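You operate a simulated robot arm through the tools that you are given. There is no shell and no other tool.

You run a simulated robot arm. Do the job below in one go: nothing can be reset, and whatever is moved stays where it is left.

Task
Put things in order on the top of the side table. At the end: the clear mango tub stands on top of the brown oat bar carton; the pink cup stands where the brown almond bag stood; the blue clip is on the small white tray; the brown almond bag from the top of the side table stands where the clear mango tub stood; whatever was shut is shut again. Leave all else as you found it, and nothing knocked over.

The check looks at the end state, three seconds after you hand in, the way a careful person would. Anything else that was tipped, shoved, dropped, spilled or broken makes it a failure.

Robot
A 6-joint arm with a two-finger parallel gripper, fixed in place. Base frame: the origin is at the foot of the arm, x ahead of it, y to its left, z up; the work surface is at about z = 0. Lengths are in cm, angles in rad, forces in N, time in s.
With the tool pointing down near the work surface it reaches from about 16 to 42 cm from the base axis. Its first joint turns from -1.152 to 1.152 rad. Payload 1.57 kg.
The TCP is the grasp point between the finger pads, 3 cm short of the fingertips. In the tool frame z runs along the fingers and y along their closing line. The gripper opens to 8 cm. The fingers are 1.7 cm wide and 1.2 cm thick; the gripper's body (4 by 8.2 cm) begins 8 cm behind the TCP.
Orientation is that of the tool frame in the base frame, as [roll, pitch, yaw] about the fixed x, y, z axes, in that order (R = Rz(yaw) Ry(pitch) Rx(roll)). With the fingers straight down and closing along the base's y, the tool's x points along the base's -x, its y along +y and its z along -z.

Tools
- The arm moves only by the tool play_rows. Its argument "increments" is a list of rows, each a list of 6 numbers: the shift along the tool's x, y, z in cm, then the turn, a rotation vector about the tool's x, y, z in rad. In form: [[x, y, z, wx, wy, wz], ...]. A call has 1 to 20 rows; each row is the pose to reach, as a shift and turn from the pose commanded when the call began, along the tool's axes at that moment. "grip" is the gripper command, from -1 (fully open) to 1 (shut), values between in proportion, set as the call begins (left out, the last holds). A row lasts 0.2 s, in which the tool goes at most 5 cm and 0.15 rad; a call with a longer step from one row to the next is refused whole, and so is a gripper value outside its range. Where a pose cannot be reached the arm comes as near as it can. A force on the tool above 40 N (or 10 N above the force at the start of the call, whichever is more), or a blocked arm, ends the call early, and 0.2 s more pass. The fingers move at their own pace (about 15.3 cm/s each) and stop on an object; they squeeze with about 24 N. The grip force told is the motor's: it shows also when the fingers shut on nothing. Time passes only in rows, and 0.2 s behind the last, so rows that repeat a pose let the fingers close. The reply holds the time, the measured pose of the TCP, the force on the tool along the base axes, the opening and the grip force, in the units named above and with some noise, with the torque about the TCP (base axes, N m) and any sound that the robot's microphone picked up.
- Cameras (640 x 400 px; columns grow to the right, rows downward): "scene" is fixed at [5.4, -33.38, 41.25]; the picture's right is [0.78, -0.62, 0.00], its down [-0.41, -0.52, -0.75] and it looks along [0.46, 0.59, -0.66] (base axes); focal length 216 px, centre (320, 200). "wrist" rides on the gripper at [7.2, -0.7, -12.2] in the tool frame; the picture's right is [0.09, 1.00, 0.00], its down [-0.84, 0.08, -0.54] and it looks along [-0.54, 0.05, 0.84] (tool axes); focal length 238 px, centre (320, 200).
- camera(camera): a new picture of that camera. It takes no simulated time.
- locate(camera, pixels): there is no depth. For up to 12 entries [column, row, z] of the newest picture of that camera ("zoom" is the newest enlarged one), the place [x, y] in the base frame at which the ray of that pixel passes the height z, good to about 0.3 cm. It takes no simulated time.
- enlarge(camera, box): a new picture of the part [left, top, right, bottom] of that camera's present view, enlarged. It takes no simulated time.
- sign_off(): hands the job in; it is judged then, once.

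Open the gripper and draw the arm clear of the work before you hand the job in, unless the task says otherwise.

The tools are called after "Request:" as a command line: name --pt "numbers of a row" for each row, then --argument value for the rest, lists and objects as JSON in quotes. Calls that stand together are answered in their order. play_rows: Moves the arm, as the interface text tells. Its arguments: {"type":"object","properties":{"increments":{"type":"array","items":{"type":"array","items":{"type":"number"}}},"grip":{"type":"number"}},"required":["increments"]} The other tools are called the same way: camera (camera) takes a picture; locate (camera, pixels) gives the place at which the rays of pixels pass given heights; enlarge (camera, box) takes an enlarged picture of a part of a camera's view; sign_off () hands the job in.

At the start:

```text
t: 0.0
position: [22.21, -5.41, 26.65]
tcp_rot: [-3.14, 0.002, -3.141]
ft_force: [-0.3, -0.1, -0.2]
moment: [0.01, 0.01, 0.01]
width: 8.0
grasp_force: 0.0
```

scene: 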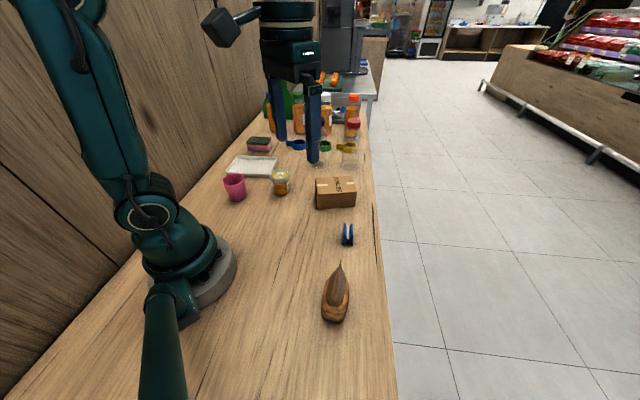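
wrist: 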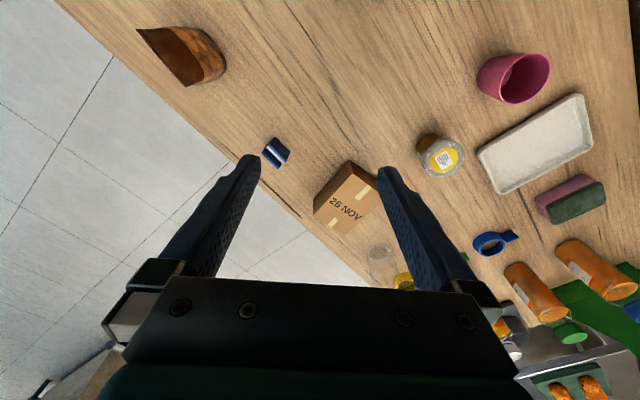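

The scene shows the bag near (336,295), the clip at (347,234), the carton at (335,192), the tub at (281,183), the cup at (235,187) and the tray at (252,166). I'll enlarge both views to identify the objects.

Request:
enlarge --camera "scene" --box '[210, 120, 390, 235]'

Request:
enlarge --camera "scene" --box '[280, 210, 420, 340]'

Request:
enlarge --camera "wrist" --box '[300, 20, 640, 300]'

```text
3.48 times, centred on (300, 178) of scene
```

zoom: 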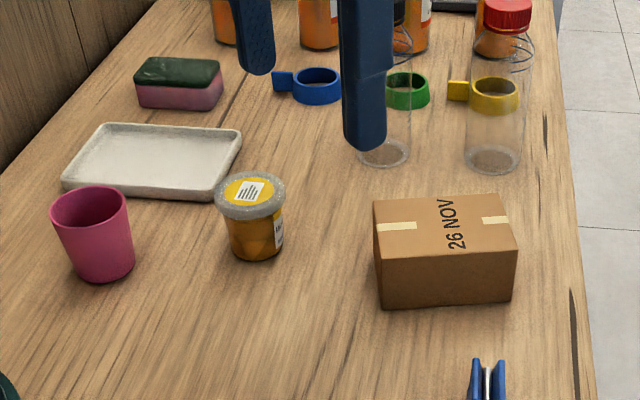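

```text
3.08 times, centred on (350, 275) of scene
```

zoom: 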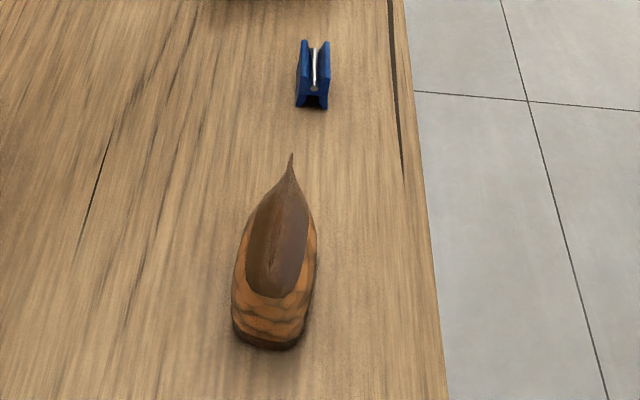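

```text
1.43 times, centred on (470, 160) of wrist
```

zoom: 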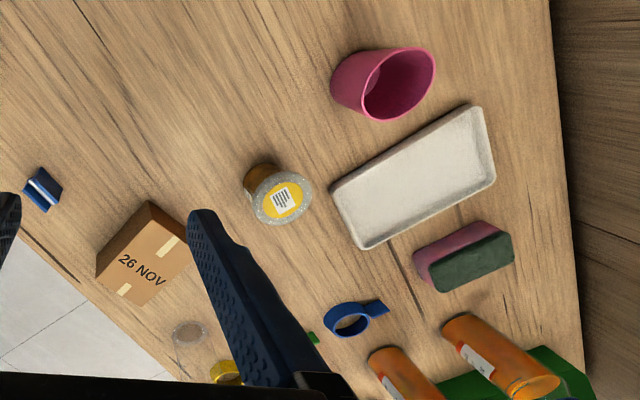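

The pictures show every named object, with nothing closed on the table. I'll locate the base and top points of the cup, tub, carton and clip in the scene view at trial heights.

Request:
locate --camera "scene" --pixels '[[230.5, 198.7, 0], [246.6, 196.7, 0], [238.2, 201.9, 0], [275.3, 192.9, 0], [288.8, 192.4, 0], [281.9, 195.8, 0], [318.1, 209.3, 0], [354.9, 206.7, 0], [342.2, 244.2, 0], [352, 245.8, 0], [321.8, 318.8, 0], [343.5, 322.1, 0]]'

Request:
locate --camera "scene" --pixels '[[222.4, 179.4, 7], [244.8, 176.6, 7], [233.3, 184.3, 7], [269.8, 175.7, 5], [290.2, 175.7, 5], [279.9, 183.7, 5], [315.2, 178.3, 5], [353.2, 176.3, 5], [356.9, 192.4, 5], [316.7, 196.1, 5], [340.6, 259.7, 10], [343.8, 223.1, 4]]'

Request:
locate --camera "wrist" --pixels '[[137, 28, 0], [225, 65, 0], [275, 153, 0], [275, 153, 3], [349, 198, 5], [442, 158, 5], [514, 78, 7], [478, 150, 1], [580, 95, 1], [593, 130, 1], [495, 192, 1], [210, 85, 0]]'

```text
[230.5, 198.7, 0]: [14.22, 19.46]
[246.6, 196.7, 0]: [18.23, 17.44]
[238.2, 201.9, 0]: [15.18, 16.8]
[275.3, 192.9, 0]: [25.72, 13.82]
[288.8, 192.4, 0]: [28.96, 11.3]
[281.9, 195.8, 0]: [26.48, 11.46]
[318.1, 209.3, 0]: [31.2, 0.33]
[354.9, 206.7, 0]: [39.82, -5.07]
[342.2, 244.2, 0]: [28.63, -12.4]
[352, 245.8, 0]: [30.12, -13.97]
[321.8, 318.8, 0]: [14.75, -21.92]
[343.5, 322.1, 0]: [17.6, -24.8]
```

```text
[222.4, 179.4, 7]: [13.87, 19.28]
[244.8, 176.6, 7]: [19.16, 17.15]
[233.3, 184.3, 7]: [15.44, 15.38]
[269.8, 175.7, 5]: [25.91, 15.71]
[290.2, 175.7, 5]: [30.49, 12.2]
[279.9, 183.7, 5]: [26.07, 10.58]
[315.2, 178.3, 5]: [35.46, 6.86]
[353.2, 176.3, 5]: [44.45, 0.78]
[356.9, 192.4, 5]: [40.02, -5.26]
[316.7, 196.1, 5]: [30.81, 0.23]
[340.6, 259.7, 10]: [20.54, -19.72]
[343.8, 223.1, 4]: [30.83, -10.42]
```

```text
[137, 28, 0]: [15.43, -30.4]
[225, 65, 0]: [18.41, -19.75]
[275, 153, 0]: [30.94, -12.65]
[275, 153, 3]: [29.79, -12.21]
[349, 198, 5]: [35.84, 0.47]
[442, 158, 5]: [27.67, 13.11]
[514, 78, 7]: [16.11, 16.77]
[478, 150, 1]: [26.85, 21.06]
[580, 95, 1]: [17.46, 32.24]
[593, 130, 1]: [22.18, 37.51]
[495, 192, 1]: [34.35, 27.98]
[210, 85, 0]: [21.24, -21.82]
```

The cup sits near (16,18), the tub near (27.5,13), the carton around (37,1), the clip near (29.5,-12.5) and the bag near (17,-23). I'll move above the tub at z about 20 to see it close with the wrist camera.

Request:
play_rows --pt "-0.9 3.2 0.8 0 0 0" --pt "-1.8 6.4 1.6 0 0 0" --pt "-2.7 9.6 2.4 0 0 0" --pt "-3.6 12.8 3.4 0 0 0" --pt "-4.5 16 4.4 0 0 0" --pt "-5.2 18.4 5.6 0 0 0" --pt "-5.2 18.4 5.6 0 0 0" --grip -1

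Request:
camera --camera "wrist"

Request:
camera --camera "scene"

```text
t: 1.6
position: [27.44, 12.98, 21.0]
tcp_rot: [3.141, 0.002, 3.141]
ft_force: [0.1, -0.6, -0.4]
moment: [-0.01, 0.0, -0.04]
width: 8.01
grasp_force: 0.1
```

```text
taken
```

wrist: 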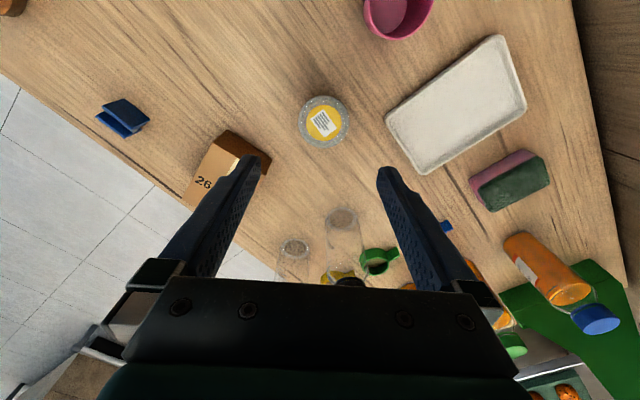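

```text
taken
```

scene: 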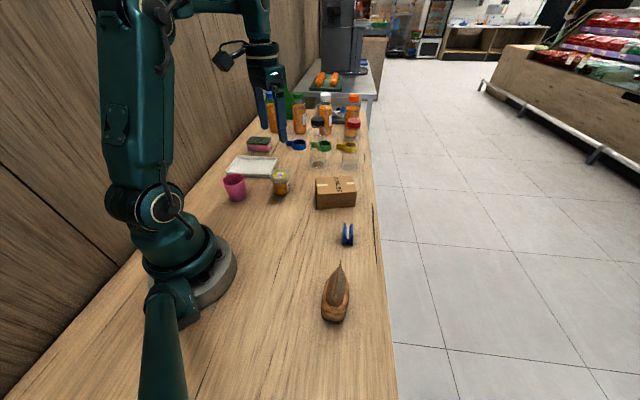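

The tub lid shows at about (324,122) in the wrist view, nearly overhead. I'll enlarge it, and also the scene view, to measure the lid centre and height.

Request:
enlarge --camera "scene" --box '[210, 130, 380, 236]'

Request:
enlarge --camera "wrist" --box '[260, 70, 420, 170]'

```text
3.76 times, centred on (295, 183) of scene
```

zoom: 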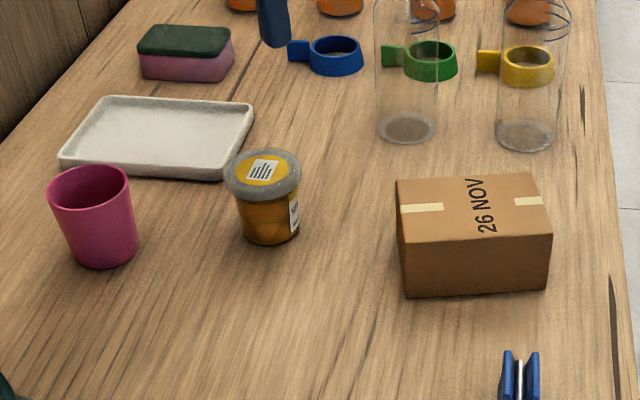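

```text
4.00 times, centred on (340, 120) of wrist
```

zoom: 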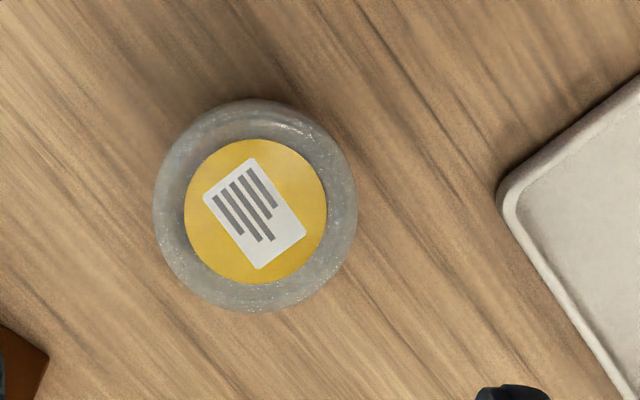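

The lid's outline in the zoom is centred near (255,211) with radius about 102 px. I'll triangulate with the scene lid centre (279.6,174) at several heights.

Request:
locate --camera "zoom" --pixels '[[255, 211, 4], [255, 211, 5], [255, 211, 6], [255, 211, 7], [153, 205, 5.5], [357, 205, 5.5], [253, 310, 5.5], [253, 98, 5.5]]'

Request:
locate --camera "scene" --pixels '[[279.6, 174, 4], [279.6, 174, 5], [279.6, 174, 6], [279.6, 174, 7]]'

```text
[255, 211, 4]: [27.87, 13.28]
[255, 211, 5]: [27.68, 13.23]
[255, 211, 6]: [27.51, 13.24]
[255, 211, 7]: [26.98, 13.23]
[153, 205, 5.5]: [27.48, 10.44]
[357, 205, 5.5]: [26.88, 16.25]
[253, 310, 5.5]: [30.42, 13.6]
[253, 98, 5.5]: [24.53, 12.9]
```

```text
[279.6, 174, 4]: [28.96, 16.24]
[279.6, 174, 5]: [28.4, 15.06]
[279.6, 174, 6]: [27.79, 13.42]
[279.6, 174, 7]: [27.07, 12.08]
```

Both rays meet at a lid height of about 6 with the centre at (27.5,13.25) and diameter 5.8. I'll descend to z about 5 with the fingers open either side.

Request:
play_rows --pt "-0.06 0.27 3 0 0 0" --pt "-0.06 0.27 6 0 0 0" --pt "-0.06 0.27 8.5 0 0 0" --pt "-0.06 0.27 10.5 0 0 0" --pt "-0.06 0.27 12.5 0 0 0" --pt "-0.06 0.27 14 0 0 0" --pt "-0.06 0.27 15.2 0 0 0" --pt "-0.06 0.27 16 0 0 0" --pt "-0.06 0.27 16 0 0 0"

Request:
camera --camera "wrist"

Request:
enlarge --camera "scene" --box '[210, 130, 380, 236]'

```text
t: 3.6
position: [27.39, 13.32, 4.89]
tcp_rot: [-3.141, 0.003, -3.141]
ft_force: [-0.4, -0.5, -0.1]
moment: [-0.02, 0.02, 0.01]
width: 8.0
grasp_force: 0.0
```

```text
taken
```

wrist: 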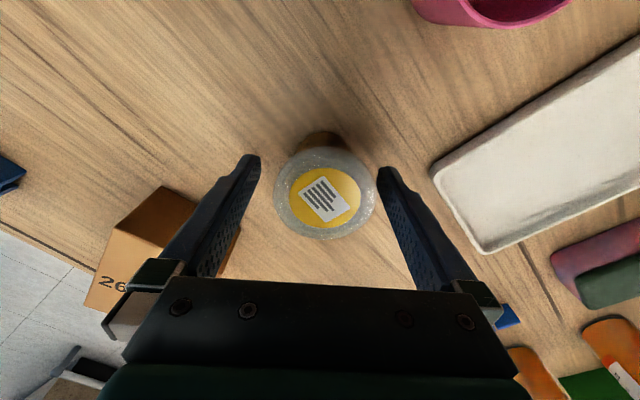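

```text
3.76 times, centred on (295, 183) of scene
```

zoom: 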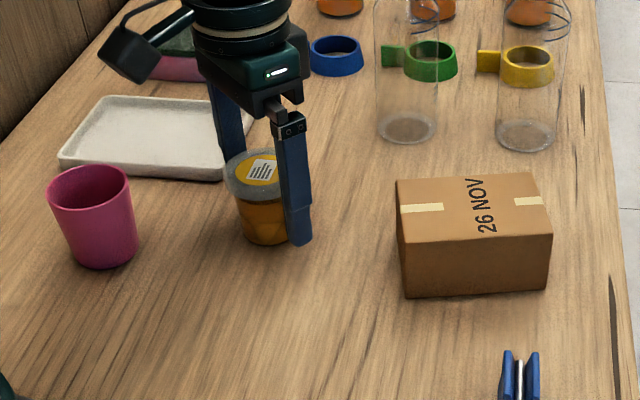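

The lid centre at (325,193) lies almost exactly at the TCP pixel (321,192), with space on both sides. I'll close the fingers on it.

Request:
play_rows --pt "0 0 0 0 0 0" --pt "0 0 0 0 0 0" --pt "0 0 0 0 0 0" --grip 1

Request:
camera --camera "wrist"

```text
t: 4.4
position: [27.54, 13.1, 4.89]
tcp_rot: [3.139, 0.002, 3.141]
ft_force: [-0.1, -0.6, 0.5]
moment: [0.0, 0.0, -0.01]
width: 5.9
grasp_force: 23.8
```

```text
taken
```

wrist: 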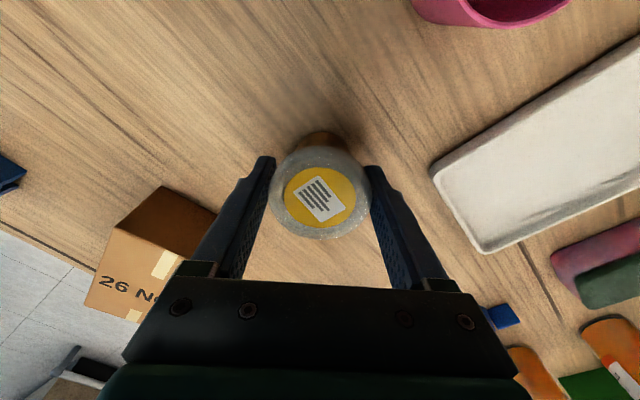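

The fingers stopped at 5.9 cm with 23.8 N on the lid. I'll lift straight up to clear the carton.

Request:
play_rows --pt "0 0 -0.5 0 0 0" --pt "0 0 -1.5 0 0 0" --pt "0 0 -3 0 0 0" --pt "0 0 -5 0 0 0" --pt "0 0 -7 0 0 0" --pt "0 0 -9 0 0 0" --pt "0 0 -11 0 0 0" --pt "0 0 -12 0 0 0" --pt "0 0 -12 0 0 0"

Request:
camera --camera "wrist"

Request:
enlarge --camera "scene" --box '[250, 130, 420, 236]'

```text
t: 6.4
position: [27.57, 13.1, 16.98]
tcp_rot: [3.141, 0.002, 3.141]
ft_force: [-0.9, -0.1, -0.6]
moment: [0.0, -0.02, -0.01]
width: 5.94
grasp_force: 23.8
```

```text
taken
```

wrist: 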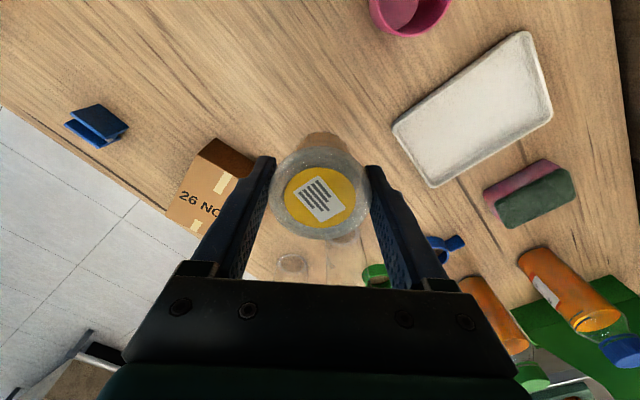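

```text
3.76 times, centred on (335, 183) of scene
```

zoom: 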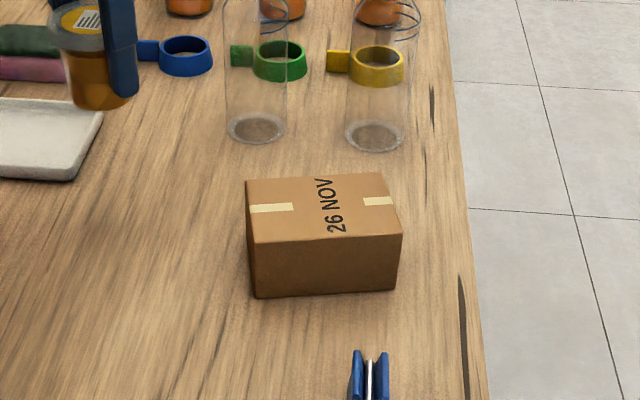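

The tub is held and lifted clear. I'll now measure the carton's top corners and the clear bottles behind it from this zoom.

Request:
locate --camera "zoom" --pixels '[[246, 181, 5], [381, 173, 5], [403, 234, 5], [254, 243, 5], [257, 298, 0], [399, 291, 0], [256, 130, 0], [375, 137, 0], [403, 234, 6], [254, 243, 6], [226, 130, 0], [346, 137, 0]]'

Request:
locate --camera "wrist" --pixels '[[213, 137, 5], [255, 163, 5], [195, 234, 5], [167, 212, 5], [186, 189, 5], [291, 263, 0], [340, 235, 0]]'

```text
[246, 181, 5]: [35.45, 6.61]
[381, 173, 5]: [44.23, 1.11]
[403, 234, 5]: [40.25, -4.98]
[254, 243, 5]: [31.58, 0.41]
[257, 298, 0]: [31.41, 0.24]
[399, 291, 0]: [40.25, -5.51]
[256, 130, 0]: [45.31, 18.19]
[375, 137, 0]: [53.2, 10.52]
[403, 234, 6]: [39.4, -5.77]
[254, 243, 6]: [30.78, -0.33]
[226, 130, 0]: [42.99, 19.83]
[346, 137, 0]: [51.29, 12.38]
```

```text
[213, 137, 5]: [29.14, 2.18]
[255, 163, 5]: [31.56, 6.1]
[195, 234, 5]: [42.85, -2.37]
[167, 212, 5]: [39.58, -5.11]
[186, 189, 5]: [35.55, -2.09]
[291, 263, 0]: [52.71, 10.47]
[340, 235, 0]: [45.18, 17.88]
```

The carton's top centre is about (37.9,0.8) with height about 5.1. I'll carry the tub over at z 17, keeping its bottom about 7 cm above the carton, then check.

Request:
play_rows --pt "-1 -1.2 0 0 0 0" --pt "-2.5 -3.1 0 0 0 0" --pt "-4.2 -5.1 0 0 0 0" --pt "-6 -7.3 0 0 0 0" --pt "-7.7 -9.4 0 0 0 0" --pt "-9.2 -11.2 0 0 0 0" --pt "-10.1 -12.3 0 0 0 0" --pt "-10.1 -12.3 0 0 0 0"

Request:
camera --camera "wrist"

Request:
enlarge --camera "scene" --box '[250, 130, 420, 236]'

```text
t: 8.2
position: [37.76, 0.79, 17.04]
tcp_rot: [3.141, 0.002, -3.141]
ft_force: [0.0, 0.3, -0.9]
moment: [0.02, 0.0, 0.01]
width: 5.93
grasp_force: 24.2
```

```text
taken
```

wrist: 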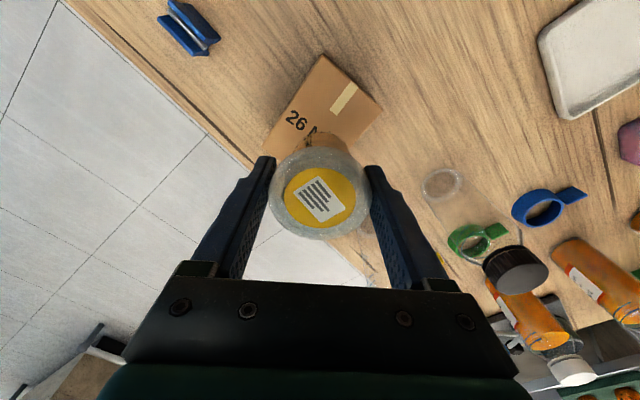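

```text
3.76 times, centred on (335, 183) of scene
```

zoom: 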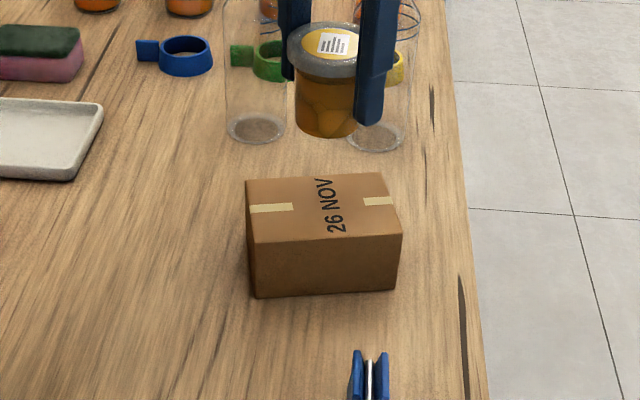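

The tub hangs level above the carton. I'll verify the carton's corners from the wrist view before lowering.

Request:
locate --camera "wrist" --pixels '[[322, 55, 5.1], [383, 108, 5.1], [262, 150, 5.1]]'

```text
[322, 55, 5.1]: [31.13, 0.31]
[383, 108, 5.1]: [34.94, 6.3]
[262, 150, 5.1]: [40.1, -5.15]
```

The corners put the carton's centre near (37.6,0.6), within 0.2 cm of the TCP. I'll lower to just above the top.

Request:
play_rows --pt "0 0 1.5 0 0 0" --pt "0 0 3 0 0 0" --pt "0 0 4.5 0 0 0" --pt "0 0 5.5 0 0 0" --pt "0 0 6.2 0 0 0" --pt "0 0 6.5 0 0 0" --pt "0 0 6.5 0 0 0"

Request:
enlarge --camera "scene" --box '[290, 150, 390, 215]'

```text
t: 9.8
position: [37.6, 0.86, 10.6]
tcp_rot: [-3.141, 0.002, -3.141]
ft_force: [0.2, -0.5, -0.8]
moment: [-0.02, 0.01, 0.01]
width: 5.92
grasp_force: 24.2
```

```text
6.15 times, centred on (340, 182) of scene
```

zoom: 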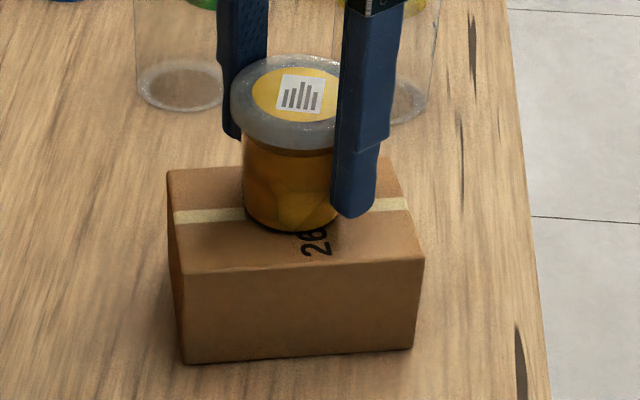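

The tub's bottom is just above the carton top. I'll lower by small steps and watch the vertical force.

Request:
play_rows --pt "0 0 0.1 0 0 0" --pt "0 0 0.2 0 0 0" --pt "0 0 0.3 0 0 0" --pt "0 0 0.3 0 0 0"

```text
t: 10.8
position: [37.6, 0.89, 10.32]
tcp_rot: [3.14, 0.006, 3.141]
ft_force: [2.8, 5.7, 17.8]
moment: [0.0, -0.08, 0.03]
width: 5.92
grasp_force: 23.9
```

Contact shows at 17.8 N upward, so the tub stands on the carton. I'll ease up slightly to relieve the load.

Request:
play_rows --pt "0 0 -0.1 0 0 0" --pt "0 0 -0.15 0 0 0"

```text
t: 11.4
position: [37.6, 0.79, 10.38]
tcp_rot: [-3.139, -0.003, -3.14]
ft_force: [1.8, -1.0, 2.8]
moment: [-0.12, -0.04, 0.02]
width: 5.91
grasp_force: 24.1
```

The load is down to 2.8 N with the tub resting. I'll open the gripper gradually; the fingers' 8 cm opening leaves about 1 cm on each side.

Request:
play_rows --pt "0 0 0 0 0 0" --pt "0 0 0 0 0 0" --grip -1

Request:
camera --camera "wrist"

Request:
enlarge --camera "scene" --box '[290, 150, 390, 215]'

```text
t: 12.0
position: [37.66, 0.85, 10.41]
tcp_rot: [3.141, 0.001, -3.141]
ft_force: [0.0, 0.2, -0.4]
moment: [0.0, -0.02, 0.04]
width: 7.98
grasp_force: 0.1
```

```text
taken
```

wrist: 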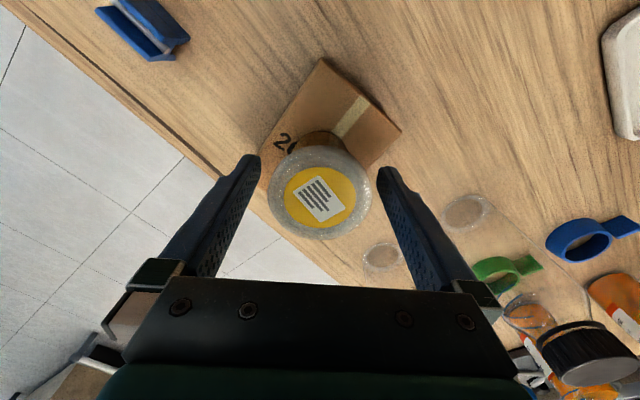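

```text
6.15 times, centred on (340, 182) of scene
```

zoom: 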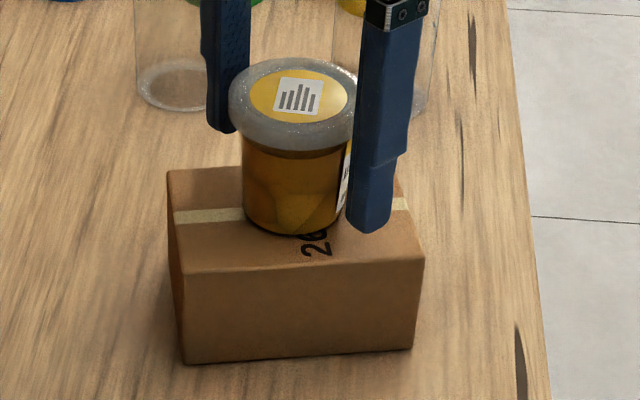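

The tub stands centred on the carton, untouched by the open fingers. I'll rise straight up.

Request:
play_rows --pt "0 0 -1 0 0 0" --pt "0 0 -3 0 0 0" --pt "0 0 -6 0 0 0" --pt "0 0 -9 0 0 0" --pt "0 0 -12 0 0 0" --pt "0 0 -12 0 0 0"

Request:
enlarge --camera "scene" --box '[210, 130, 390, 242]'

```text
t: 13.4
position: [36.05, 0.69, 21.46]
tcp_rot: [3.141, 0.001, 3.141]
ft_force: [0.5, 0.1, -0.6]
moment: [0.0, 0.01, 0.0]
width: 8.03
grasp_force: 0.0
out of reach, approached as far as the arm can: row 5, 6
```

```text
3.56 times, centred on (300, 186) of scene
```

zoom: 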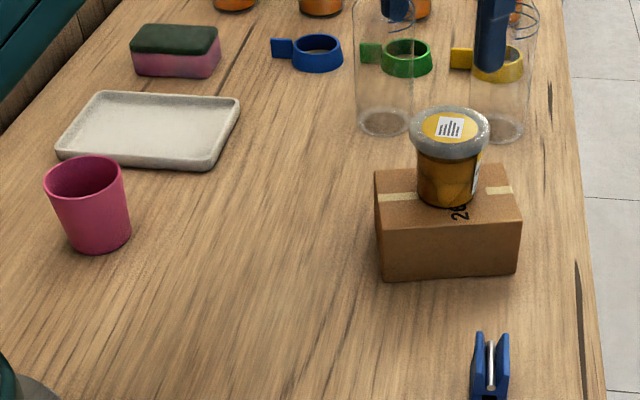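

The tub is standing on the carton with nothing disturbed, and the last lift only reached the workspace limit. I'll now move over toward the bag at about (20,-20) to look at it from above.

Request:
play_rows --pt "2 -2.6 0 0 0 0" --pt "4 -5.2 0 0 0 0" --pt "6 -7.8 0 0 0 0" --pt "8 -10.4 0 0 0 0" --pt "10 -13 0 0 0 0" --pt "12 -15.6 0 0 0 0" --pt "14 -18.2 0 0 0 0" --pt "16 -20.7 0 0 0 0" --pt "17 -21.5 0 0 0 0" --pt "17 -21.5 0 0 0 0"

Request:
camera --camera "wrist"

Request:
camera --camera "scene"

```text
t: 15.6
position: [19.0, -20.72, 21.44]
tcp_rot: [-3.141, 0.001, -3.141]
ft_force: [0.9, -0.1, 0.3]
moment: [0.04, 0.03, -0.02]
width: 7.97
grasp_force: 0.1
```

```text
taken
```

wrist: 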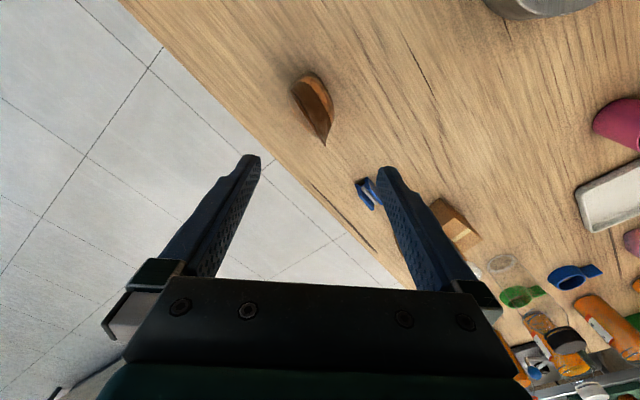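

```text
taken
```

scene: 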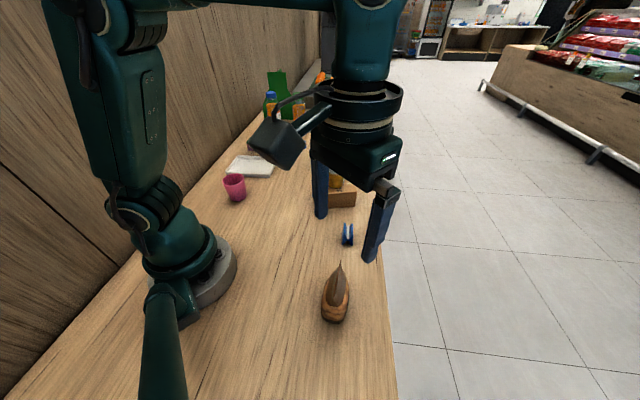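

The bag appears at wrist (313,108), seen nearly from above. I'll enlarge it in both cameras to find its base footprint and top seam.

Request:
enlarge --camera "scene" --box '[290, 240, 390, 340]'

Request:
enlarge --camera "wrist" --box '[260, 50, 400, 220]'

```text
4.00 times, centred on (340, 290) of scene
```

zoom: 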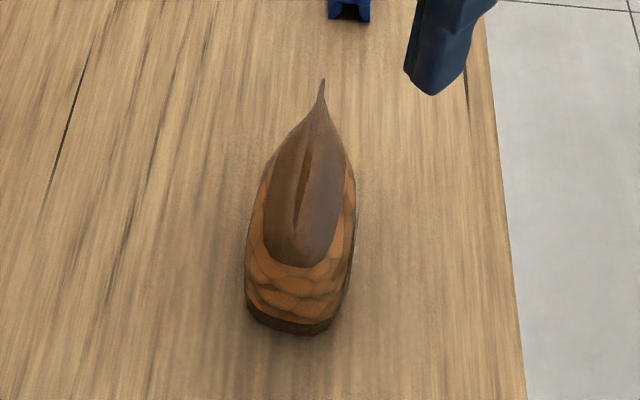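

```text
2.35 times, centred on (330, 135) of wrist
```

zoom: 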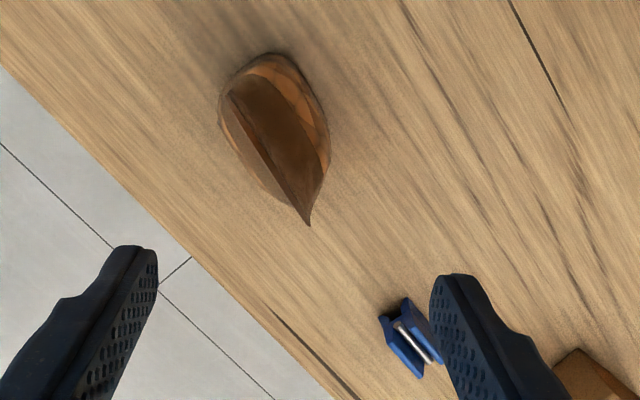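

The seam's far tip is at wrist (325.7,145.6) and scene (340.5,260). I'll triangulate the tip, the other seam end and the base edge.

Request:
locate --camera "wrist" --pixels '[[325.7, 145.6, 0], [325.7, 145.6, 4], [325.7, 145.6, 7], [325.7, 145.6, 10], [291.5, 91, 0], [291.5, 91, 4], [291.5, 91, 7], [291.5, 91, 10], [314, 72, 0], [334, 107, 0]]'

Request:
locate --camera "scene" --pixels '[[340.5, 260, 0], [340.5, 260, 4], [340.5, 260, 7], [340.5, 260, 10], [321.5, 319.5, 0], [343, 323, 0], [332, 323, 0], [323, 300, 0], [349, 300, 0], [334, 295, 8], [337, 274, 8], [334, 295, 6]]'

```text
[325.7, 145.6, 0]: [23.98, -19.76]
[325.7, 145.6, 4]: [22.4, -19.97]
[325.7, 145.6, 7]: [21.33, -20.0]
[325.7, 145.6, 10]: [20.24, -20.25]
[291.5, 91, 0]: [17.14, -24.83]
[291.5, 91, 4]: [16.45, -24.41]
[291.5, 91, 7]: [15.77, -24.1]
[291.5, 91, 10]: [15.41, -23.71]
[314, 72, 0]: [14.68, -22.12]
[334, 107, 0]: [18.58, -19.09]
```

```text
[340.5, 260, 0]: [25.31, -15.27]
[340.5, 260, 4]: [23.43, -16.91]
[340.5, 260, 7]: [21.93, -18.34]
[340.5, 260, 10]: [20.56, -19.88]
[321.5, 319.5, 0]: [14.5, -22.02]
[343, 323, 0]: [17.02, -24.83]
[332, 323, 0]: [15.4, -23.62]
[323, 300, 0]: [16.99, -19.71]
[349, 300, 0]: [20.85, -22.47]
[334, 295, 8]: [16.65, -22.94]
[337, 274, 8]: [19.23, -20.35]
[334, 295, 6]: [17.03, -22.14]
```

The seam tip is at z about 10.3, (20.2,-20.2), and its other end at (15.5,-23.6), so the bag is centred near (17.9,-21.9) with its seam at about 36° from x. I'll turn the tool by 36° so the fingers close across its thickness, staying high.

Request:
play_rows --pt "0.2 -0.2 0 0 0 -0.12" --pt "0.4 -0.4 0 0 0 -0.24" --pt "0.6 -0.6 0 0 0 -0.36" --pt "0.8 -0.8 0 0 0 -0.48" --pt "1.0 -1.0 0 0 0 -0.58" --pt "1.2 -1.2 0 0 0 -0.63" --pt "1.2 -1.2 0 0 0 -0.63"

Request:
camera --camera "wrist"

Request:
camera --camera "scene"

```text
t: 17.2
position: [17.87, -21.87, 21.45]
tcp_rot: [-3.14, -0.001, -2.51]
ft_force: [0.3, 0.3, 0.1]
moment: [0.0, -0.02, 0.03]
width: 8.0
grasp_force: 0.0
```

```text
taken
```

wrist: 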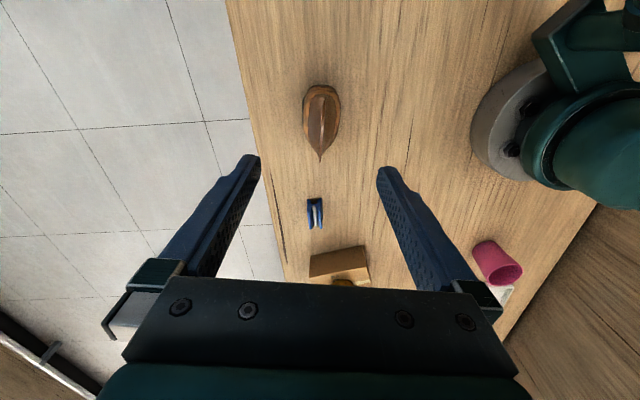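

```text
taken
```

scene: 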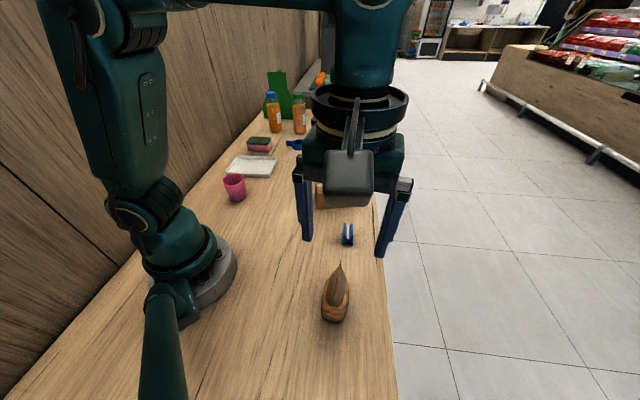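

The seam now runs vertically in the wrist view, from about (322,88) to (320,160). I'll enlarge to measure the bag's symmetric axis.

Request:
enlarge --camera "wrist" --box '[256, 65, 384, 175]'

```text
3.64 times, centred on (320, 120) of wrist
```

zoom: 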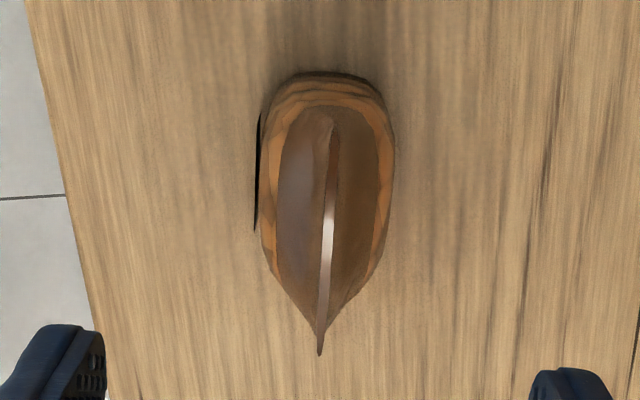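

The seam goes from zoom (333,120) to (320,352), and the body's sides lie at columns 262 and 394. I'll locate these points at their heights.

Request:
locate --camera "zoom" --pixels '[[333, 120, 10.3], [320, 352, 10.3], [327, 230, 10.3], [330, 74, 0], [300, 80, 0], [370, 80, 0], [262, 190, 3], [394, 165, 3], [262, 190, 5], [394, 165, 5], [290, 285, 4], [360, 285, 4]]'

```text
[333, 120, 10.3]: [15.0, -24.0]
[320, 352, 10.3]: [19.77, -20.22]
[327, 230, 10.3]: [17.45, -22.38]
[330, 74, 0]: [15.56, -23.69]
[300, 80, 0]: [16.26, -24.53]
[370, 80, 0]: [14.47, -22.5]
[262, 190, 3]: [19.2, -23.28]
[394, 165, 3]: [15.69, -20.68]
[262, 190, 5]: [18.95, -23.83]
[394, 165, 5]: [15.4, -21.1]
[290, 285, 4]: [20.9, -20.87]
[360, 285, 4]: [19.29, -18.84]
```

The bag's centre is about (17.6,-22.0) with body thickness about 4.3, well inside the 8 cm opening. I'll centre on it and descend partway, to z about 9, then check.

Request:
play_rows --pt "0.3 0.05 2 0 0 -0.03" --pt "0.3 0.05 4.5 0 0 -0.03" --pt "0.3 0.05 7 0 0 -0.03" --pt "0.3 0.05 9.5 0 0 -0.03" --pt "0.3 0.05 11.5 0 0 -0.03" --pt "0.3 0.05 12.5 0 0 -0.03" --pt "0.3 0.05 12.5 0 0 -0.03"

Request:
camera --camera "wrist"

Request:
enlarge --camera "scene" --box '[270, 220, 430, 340]'

```text
t: 18.8
position: [17.54, -22.15, 8.78]
tcp_rot: [-3.138, 0.0, -2.482]
ft_force: [-0.3, -0.9, 0.0]
moment: [-0.02, 0.0, 0.01]
width: 8.0
grasp_force: 0.1
```

```text
taken
```

wrist: 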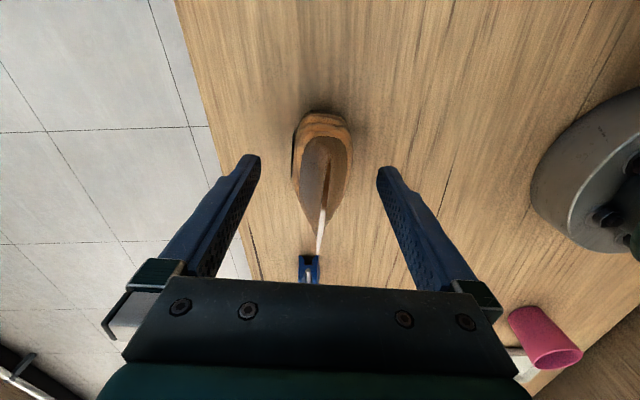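

```text
3.33 times, centred on (350, 280) of scene
```

zoom: 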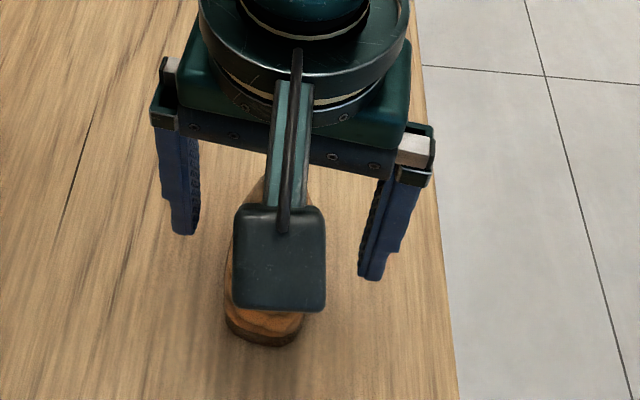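

The bag is centred between the fingers (tips at columns 258 and 380, seam at about 321). I'll descend to z about 4.3 around its body.

Request:
play_rows --pt "0 0 1 0 0 0" --pt "0 0 2 0 0 0" --pt "0 0 3 0 0 0" --pt "0 0 3.8 0 0 0" --pt "0 0 4.4 0 0 0" --pt "0 0 4.4 0 0 0"

Request:
camera --camera "wrist"

```text
t: 20.2
position: [17.61, -22.0, 4.57]
tcp_rot: [-3.141, -0.001, -2.482]
ft_force: [-0.5, 0.3, 0.9]
moment: [-0.03, 0.03, 0.02]
width: 8.0
grasp_force: 0.1
```

```text
taken
```

wrist: 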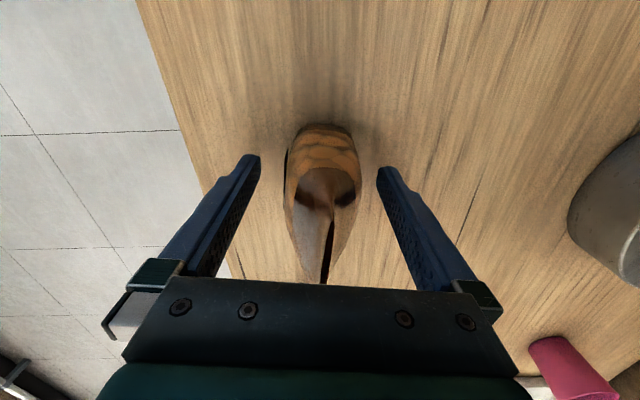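

The fingers stand either side of the bag's body without contact. I'll close them.

Request:
play_rows --pt "0 0 0 0 0 0" --pt "0 0 0 0 0 0" --pt "0 0 0 0 0 0" --pt "0 0 0 0 0 0" --grip 1

Request:
camera --camera "wrist"

```text
t: 21.2
position: [17.68, -22.17, 4.52]
tcp_rot: [-3.14, -0.001, -2.482]
ft_force: [-0.4, -0.5, -0.6]
moment: [0.01, 0.0, 0.0]
width: 4.32
grasp_force: 23.8
```

```text
taken
```

wrist: 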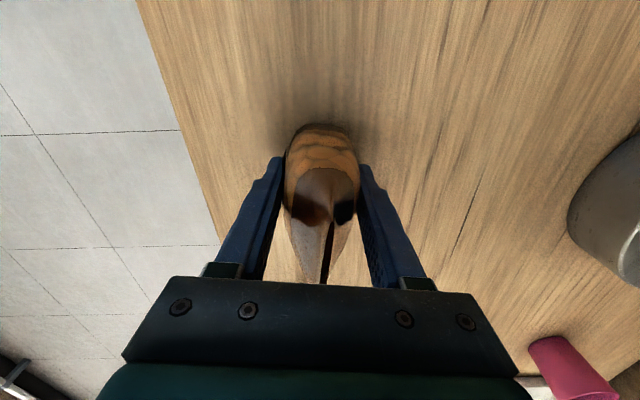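

The fingers hold the bag's body at 4.32 cm with 23.8 N. I'll lift slowly and check it stays level.

Request:
play_rows --pt "0 0 -0.4 0 0 0" --pt "0 0 -1 0 0 0" --pt "0 0 -2 0 0 0" --pt "0 0 -4 0 0 0" --pt "0 0 -6 0 0 0" --pt "0 0 -8 0 0 0" --pt "0 0 -10 0 0 0" --pt "0 0 -12 0 0 0" --pt "0 0 -12 0 0 0"

Request:
camera --camera "wrist"

Request:
camera --camera "scene"

```text
t: 23.2
position: [17.59, -22.28, 16.7]
tcp_rot: [-3.14, 0.0, -2.484]
ft_force: [-0.6, 2.0, -1.4]
moment: [-0.04, -0.04, 0.01]
width: 4.34
grasp_force: 23.9
```

```text
taken
```

wrist: 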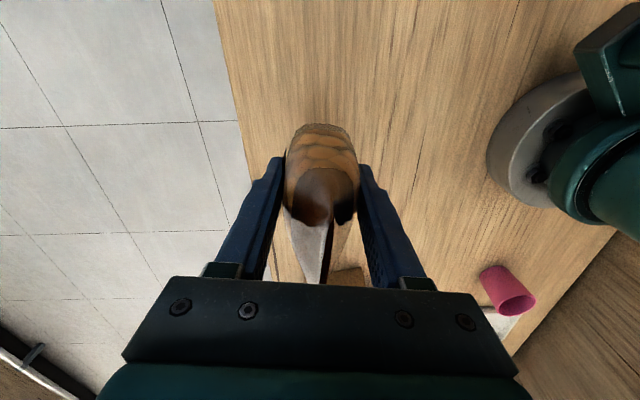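

```text
taken
```

scene: 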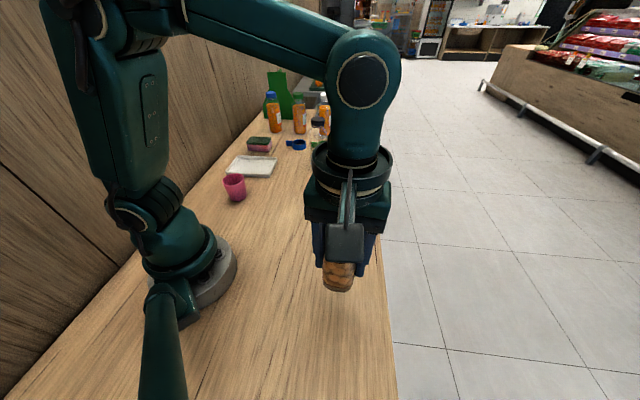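

The bag is held firmly and upright with its bottom at about z 12. I'll carry it at this height to above the tub's old place (27.5,13.25), well clear of the tub and carton.

Request:
play_rows --pt "-1.18 0.88 0 0 0 0" --pt "-3.25 2.42 0 0 0 0" --pt "-5.9 4.4 0 0 0 0" --pt "-8.85 6.6 0 0 0 0" --pt "-11.8 8.8 0 0 0 0" --pt "-14.75 11 0 0 0 0" --pt "-17.7 13.2 0 0 0 0" --pt "-20.65 15.4 0 0 0 0" --pt "-23.6 17.6 0 0 0 0" --pt "-26.26 19.58 0 0 0 0" --pt "-28.32 21.12 0 0 0 0" --pt "-29.5 22.0 0 0 0 0" --pt "-29.5 22.0 0 0 0 0"

Request:
camera --camera "wrist"

Request:
camera --camera "scene"

```text
t: 26.0
position: [27.45, 13.34, 16.46]
tcp_rot: [-3.14, -0.001, -2.483]
ft_force: [-0.6, -0.9, -0.8]
moment: [0.01, -0.06, 0.01]
width: 4.33
grasp_force: 23.8
```

```text
taken
```

wrist: 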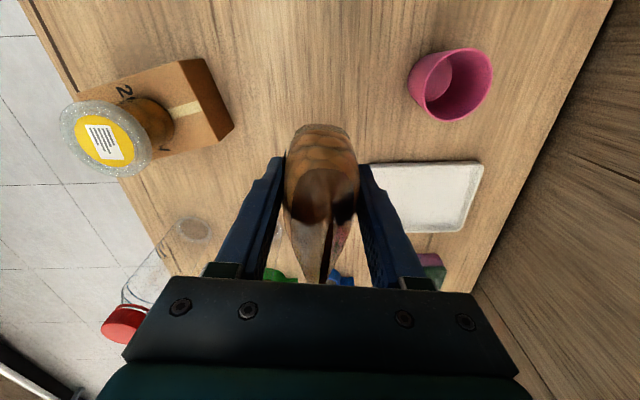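

```text
taken
```

scene: 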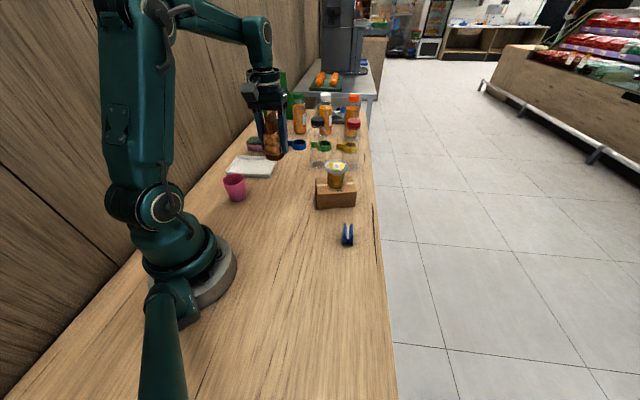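

The bag is above the target, with the tray, carton and cup all several centimetres clear of the fingers' opening span. I'll lower to just above the table.

Request:
play_rows --pt "0 0 1.5 0 0 0" --pt "0 0 3.5 0 0 0" --pt "0 0 5.5 0 0 0" --pt "0 0 7.5 0 0 0" --pt "0 0 9.2 0 0 0" --pt "0 0 10.4 0 0 0" --pt "0 0 11.1 0 0 0" --pt "0 0 11.3 0 0 0" --pt "0 0 11.3 0 0 0"

Request:
enlarge --camera "scene" --box '[220, 120, 340, 220]'

```text
t: 28.0
position: [27.47, 13.38, 5.26]
tcp_rot: [-3.139, 0.0, -2.483]
ft_force: [0.0, -0.6, -1.1]
moment: [0.01, -0.01, 0.0]
width: 4.32
grasp_force: 23.8
```

```text
4.00 times, centred on (280, 170) of scene
```

zoom: 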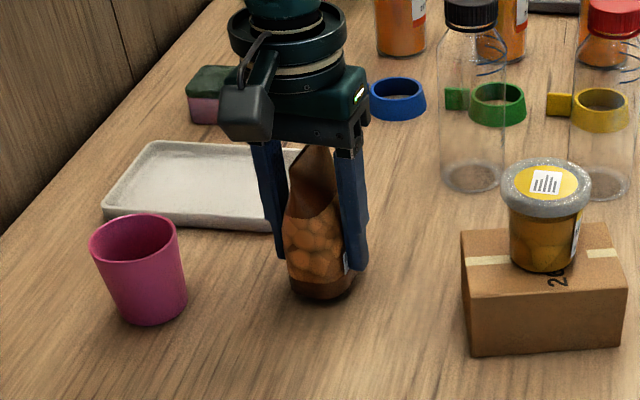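

The bag hangs upright just above the table. I'll lower in fine steps and watch for contact force.

Request:
play_rows --pt "0 0 0.15 0 0 0" --pt "0 0 0.3 0 0 0" --pt "0 0 0.45 0 0 0" --pt "0 0 0.55 0 0 0" --pt "0 0 0.55 0 0 0"

```text
t: 29.2
position: [27.37, 13.29, 4.67]
tcp_rot: [-3.139, 0.0, -2.482]
ft_force: [0.1, 0.3, -1.7]
moment: [0.01, 0.05, 0.01]
width: 4.33
grasp_force: 23.9
```

No contact yet at z 4.67 (force -1.7 N). I'll go down a little more.

Request:
play_rows --pt "0 0 0.08 0 0 0" --pt "0 0 0.16 0 0 0" --pt "0 0 0.16 0 0 0"

```text
t: 30.0
position: [27.37, 13.41, 4.48]
tcp_rot: [-3.14, 0.0, -2.481]
ft_force: [-0.4, 0.7, -0.6]
moment: [0.02, -0.03, 0.02]
width: 4.32
grasp_force: 24.6
```

The height is near the grasp height (4.52) and the weight reading is fading. I'll take another small step to confirm contact.

Request:
play_rows --pt "0 0 0.06 0 0 0" --pt "0 0 0.1 0 0 0" --pt "0 0 0.1 0 0 0"

```text
t: 30.8
position: [27.44, 13.26, 4.5]
tcp_rot: [-3.14, 0.003, -2.479]
ft_force: [-3.1, -4.4, 17.0]
moment: [-0.11, 0.07, -0.02]
width: 4.31
grasp_force: 23.9
```

Contact is clear at 17 N upward. I'll back off 0.08 cm to relieve it, then open.

Request:
play_rows --pt "0 0 -0.05 0 0 0" --pt "0 0 -0.09 0 0 0"

Request:
play_rows --pt "0 0 0 0 0 0" --pt "0 0 0 0 0 0" --grip -1

Request:
camera --camera "wrist"

Request:
enlarge --camera "scene" --box '[220, 120, 340, 220]'

```text
t: 31.4
position: [27.36, 13.41, 4.43]
tcp_rot: [3.141, 0.0, -2.482]
ft_force: [0.7, -0.8, 0.9]
moment: [0.03, -0.04, 0.0]
width: 4.31
grasp_force: 24.2
```

```text
t: 32.0
position: [27.47, 13.3, 4.51]
tcp_rot: [-3.141, 0.001, -2.48]
ft_force: [-0.7, -0.5, 0.0]
moment: [0.07, 0.01, -0.02]
width: 8.01
grasp_force: 0.0
```

```text
taken
```

wrist: 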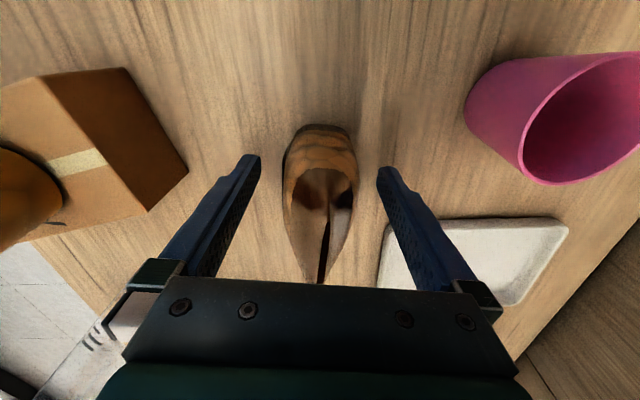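

```text
4.00 times, centred on (280, 170) of scene
```

zoom: 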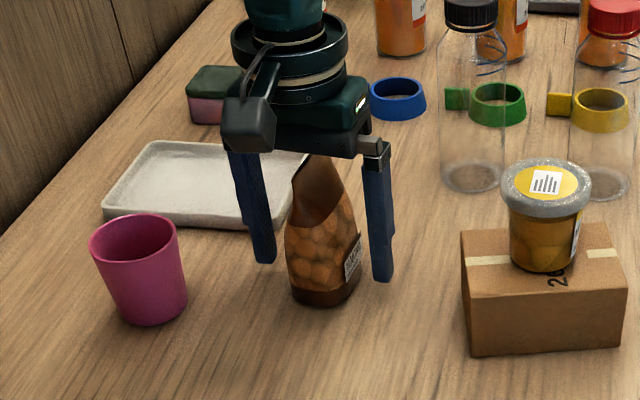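

The bag stands free between the open fingers. I'll rise straight up and then view the cup.

Request:
play_rows --pt "0 0 -1 0 0 0" --pt "0 0 -3 0 0 0" --pt "0 0 -6 0 0 0" --pt "0 0 -9 0 0 0" --pt "0 0 -12 0 0 0" --pt "0 0 -15 0 0 0" --pt "0 0 -15 0 0 0"

Request:
camera --camera "wrist"

Request:
enlarge --camera "scene" --box '[210, 130, 370, 230]'

```text
t: 33.6
position: [27.36, 13.2, 19.52]
tcp_rot: [-3.139, 0.001, -2.483]
ft_force: [0.4, 0.3, -0.3]
moment: [-0.01, -0.02, -0.04]
width: 8.0
grasp_force: 0.0
```

```text
taken
```

wrist: 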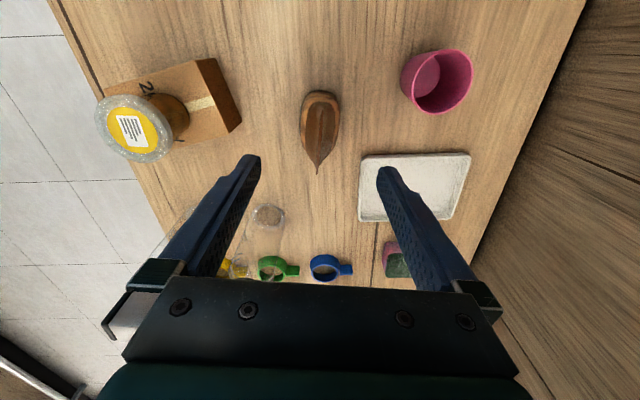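

```text
4.00 times, centred on (290, 180) of scene
```

zoom: 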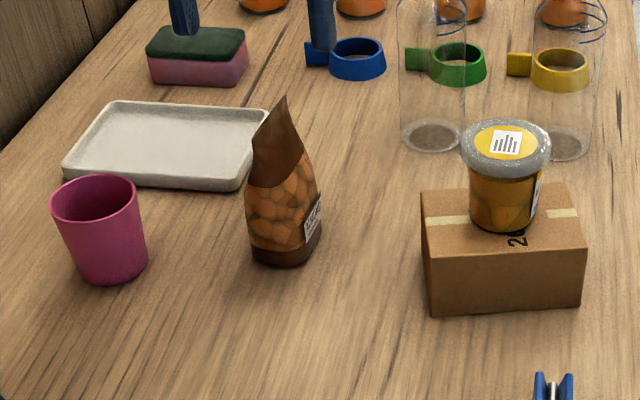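

The bag stands upright at the target place and the tub is still on the carton. I'll enlarge the cup in the wrist view to get its rim and base.

Request:
enlarge --camera "wrist" --box '[380, 30, 500, 130]'

Request:
enlarge --camera "scene" --box '[205, 160, 275, 215]'

```text
4.00 times, centred on (440, 80) of wrist
```

zoom: 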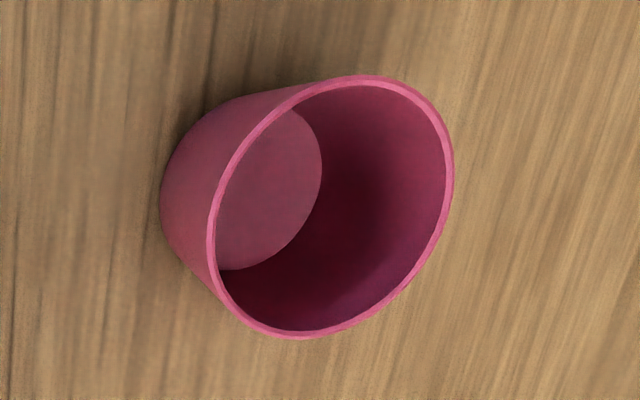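

```text
7.27 times, centred on (240, 188) of scene
```

zoom: 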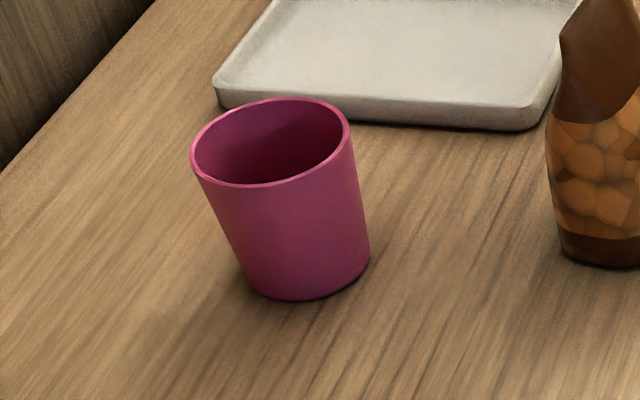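

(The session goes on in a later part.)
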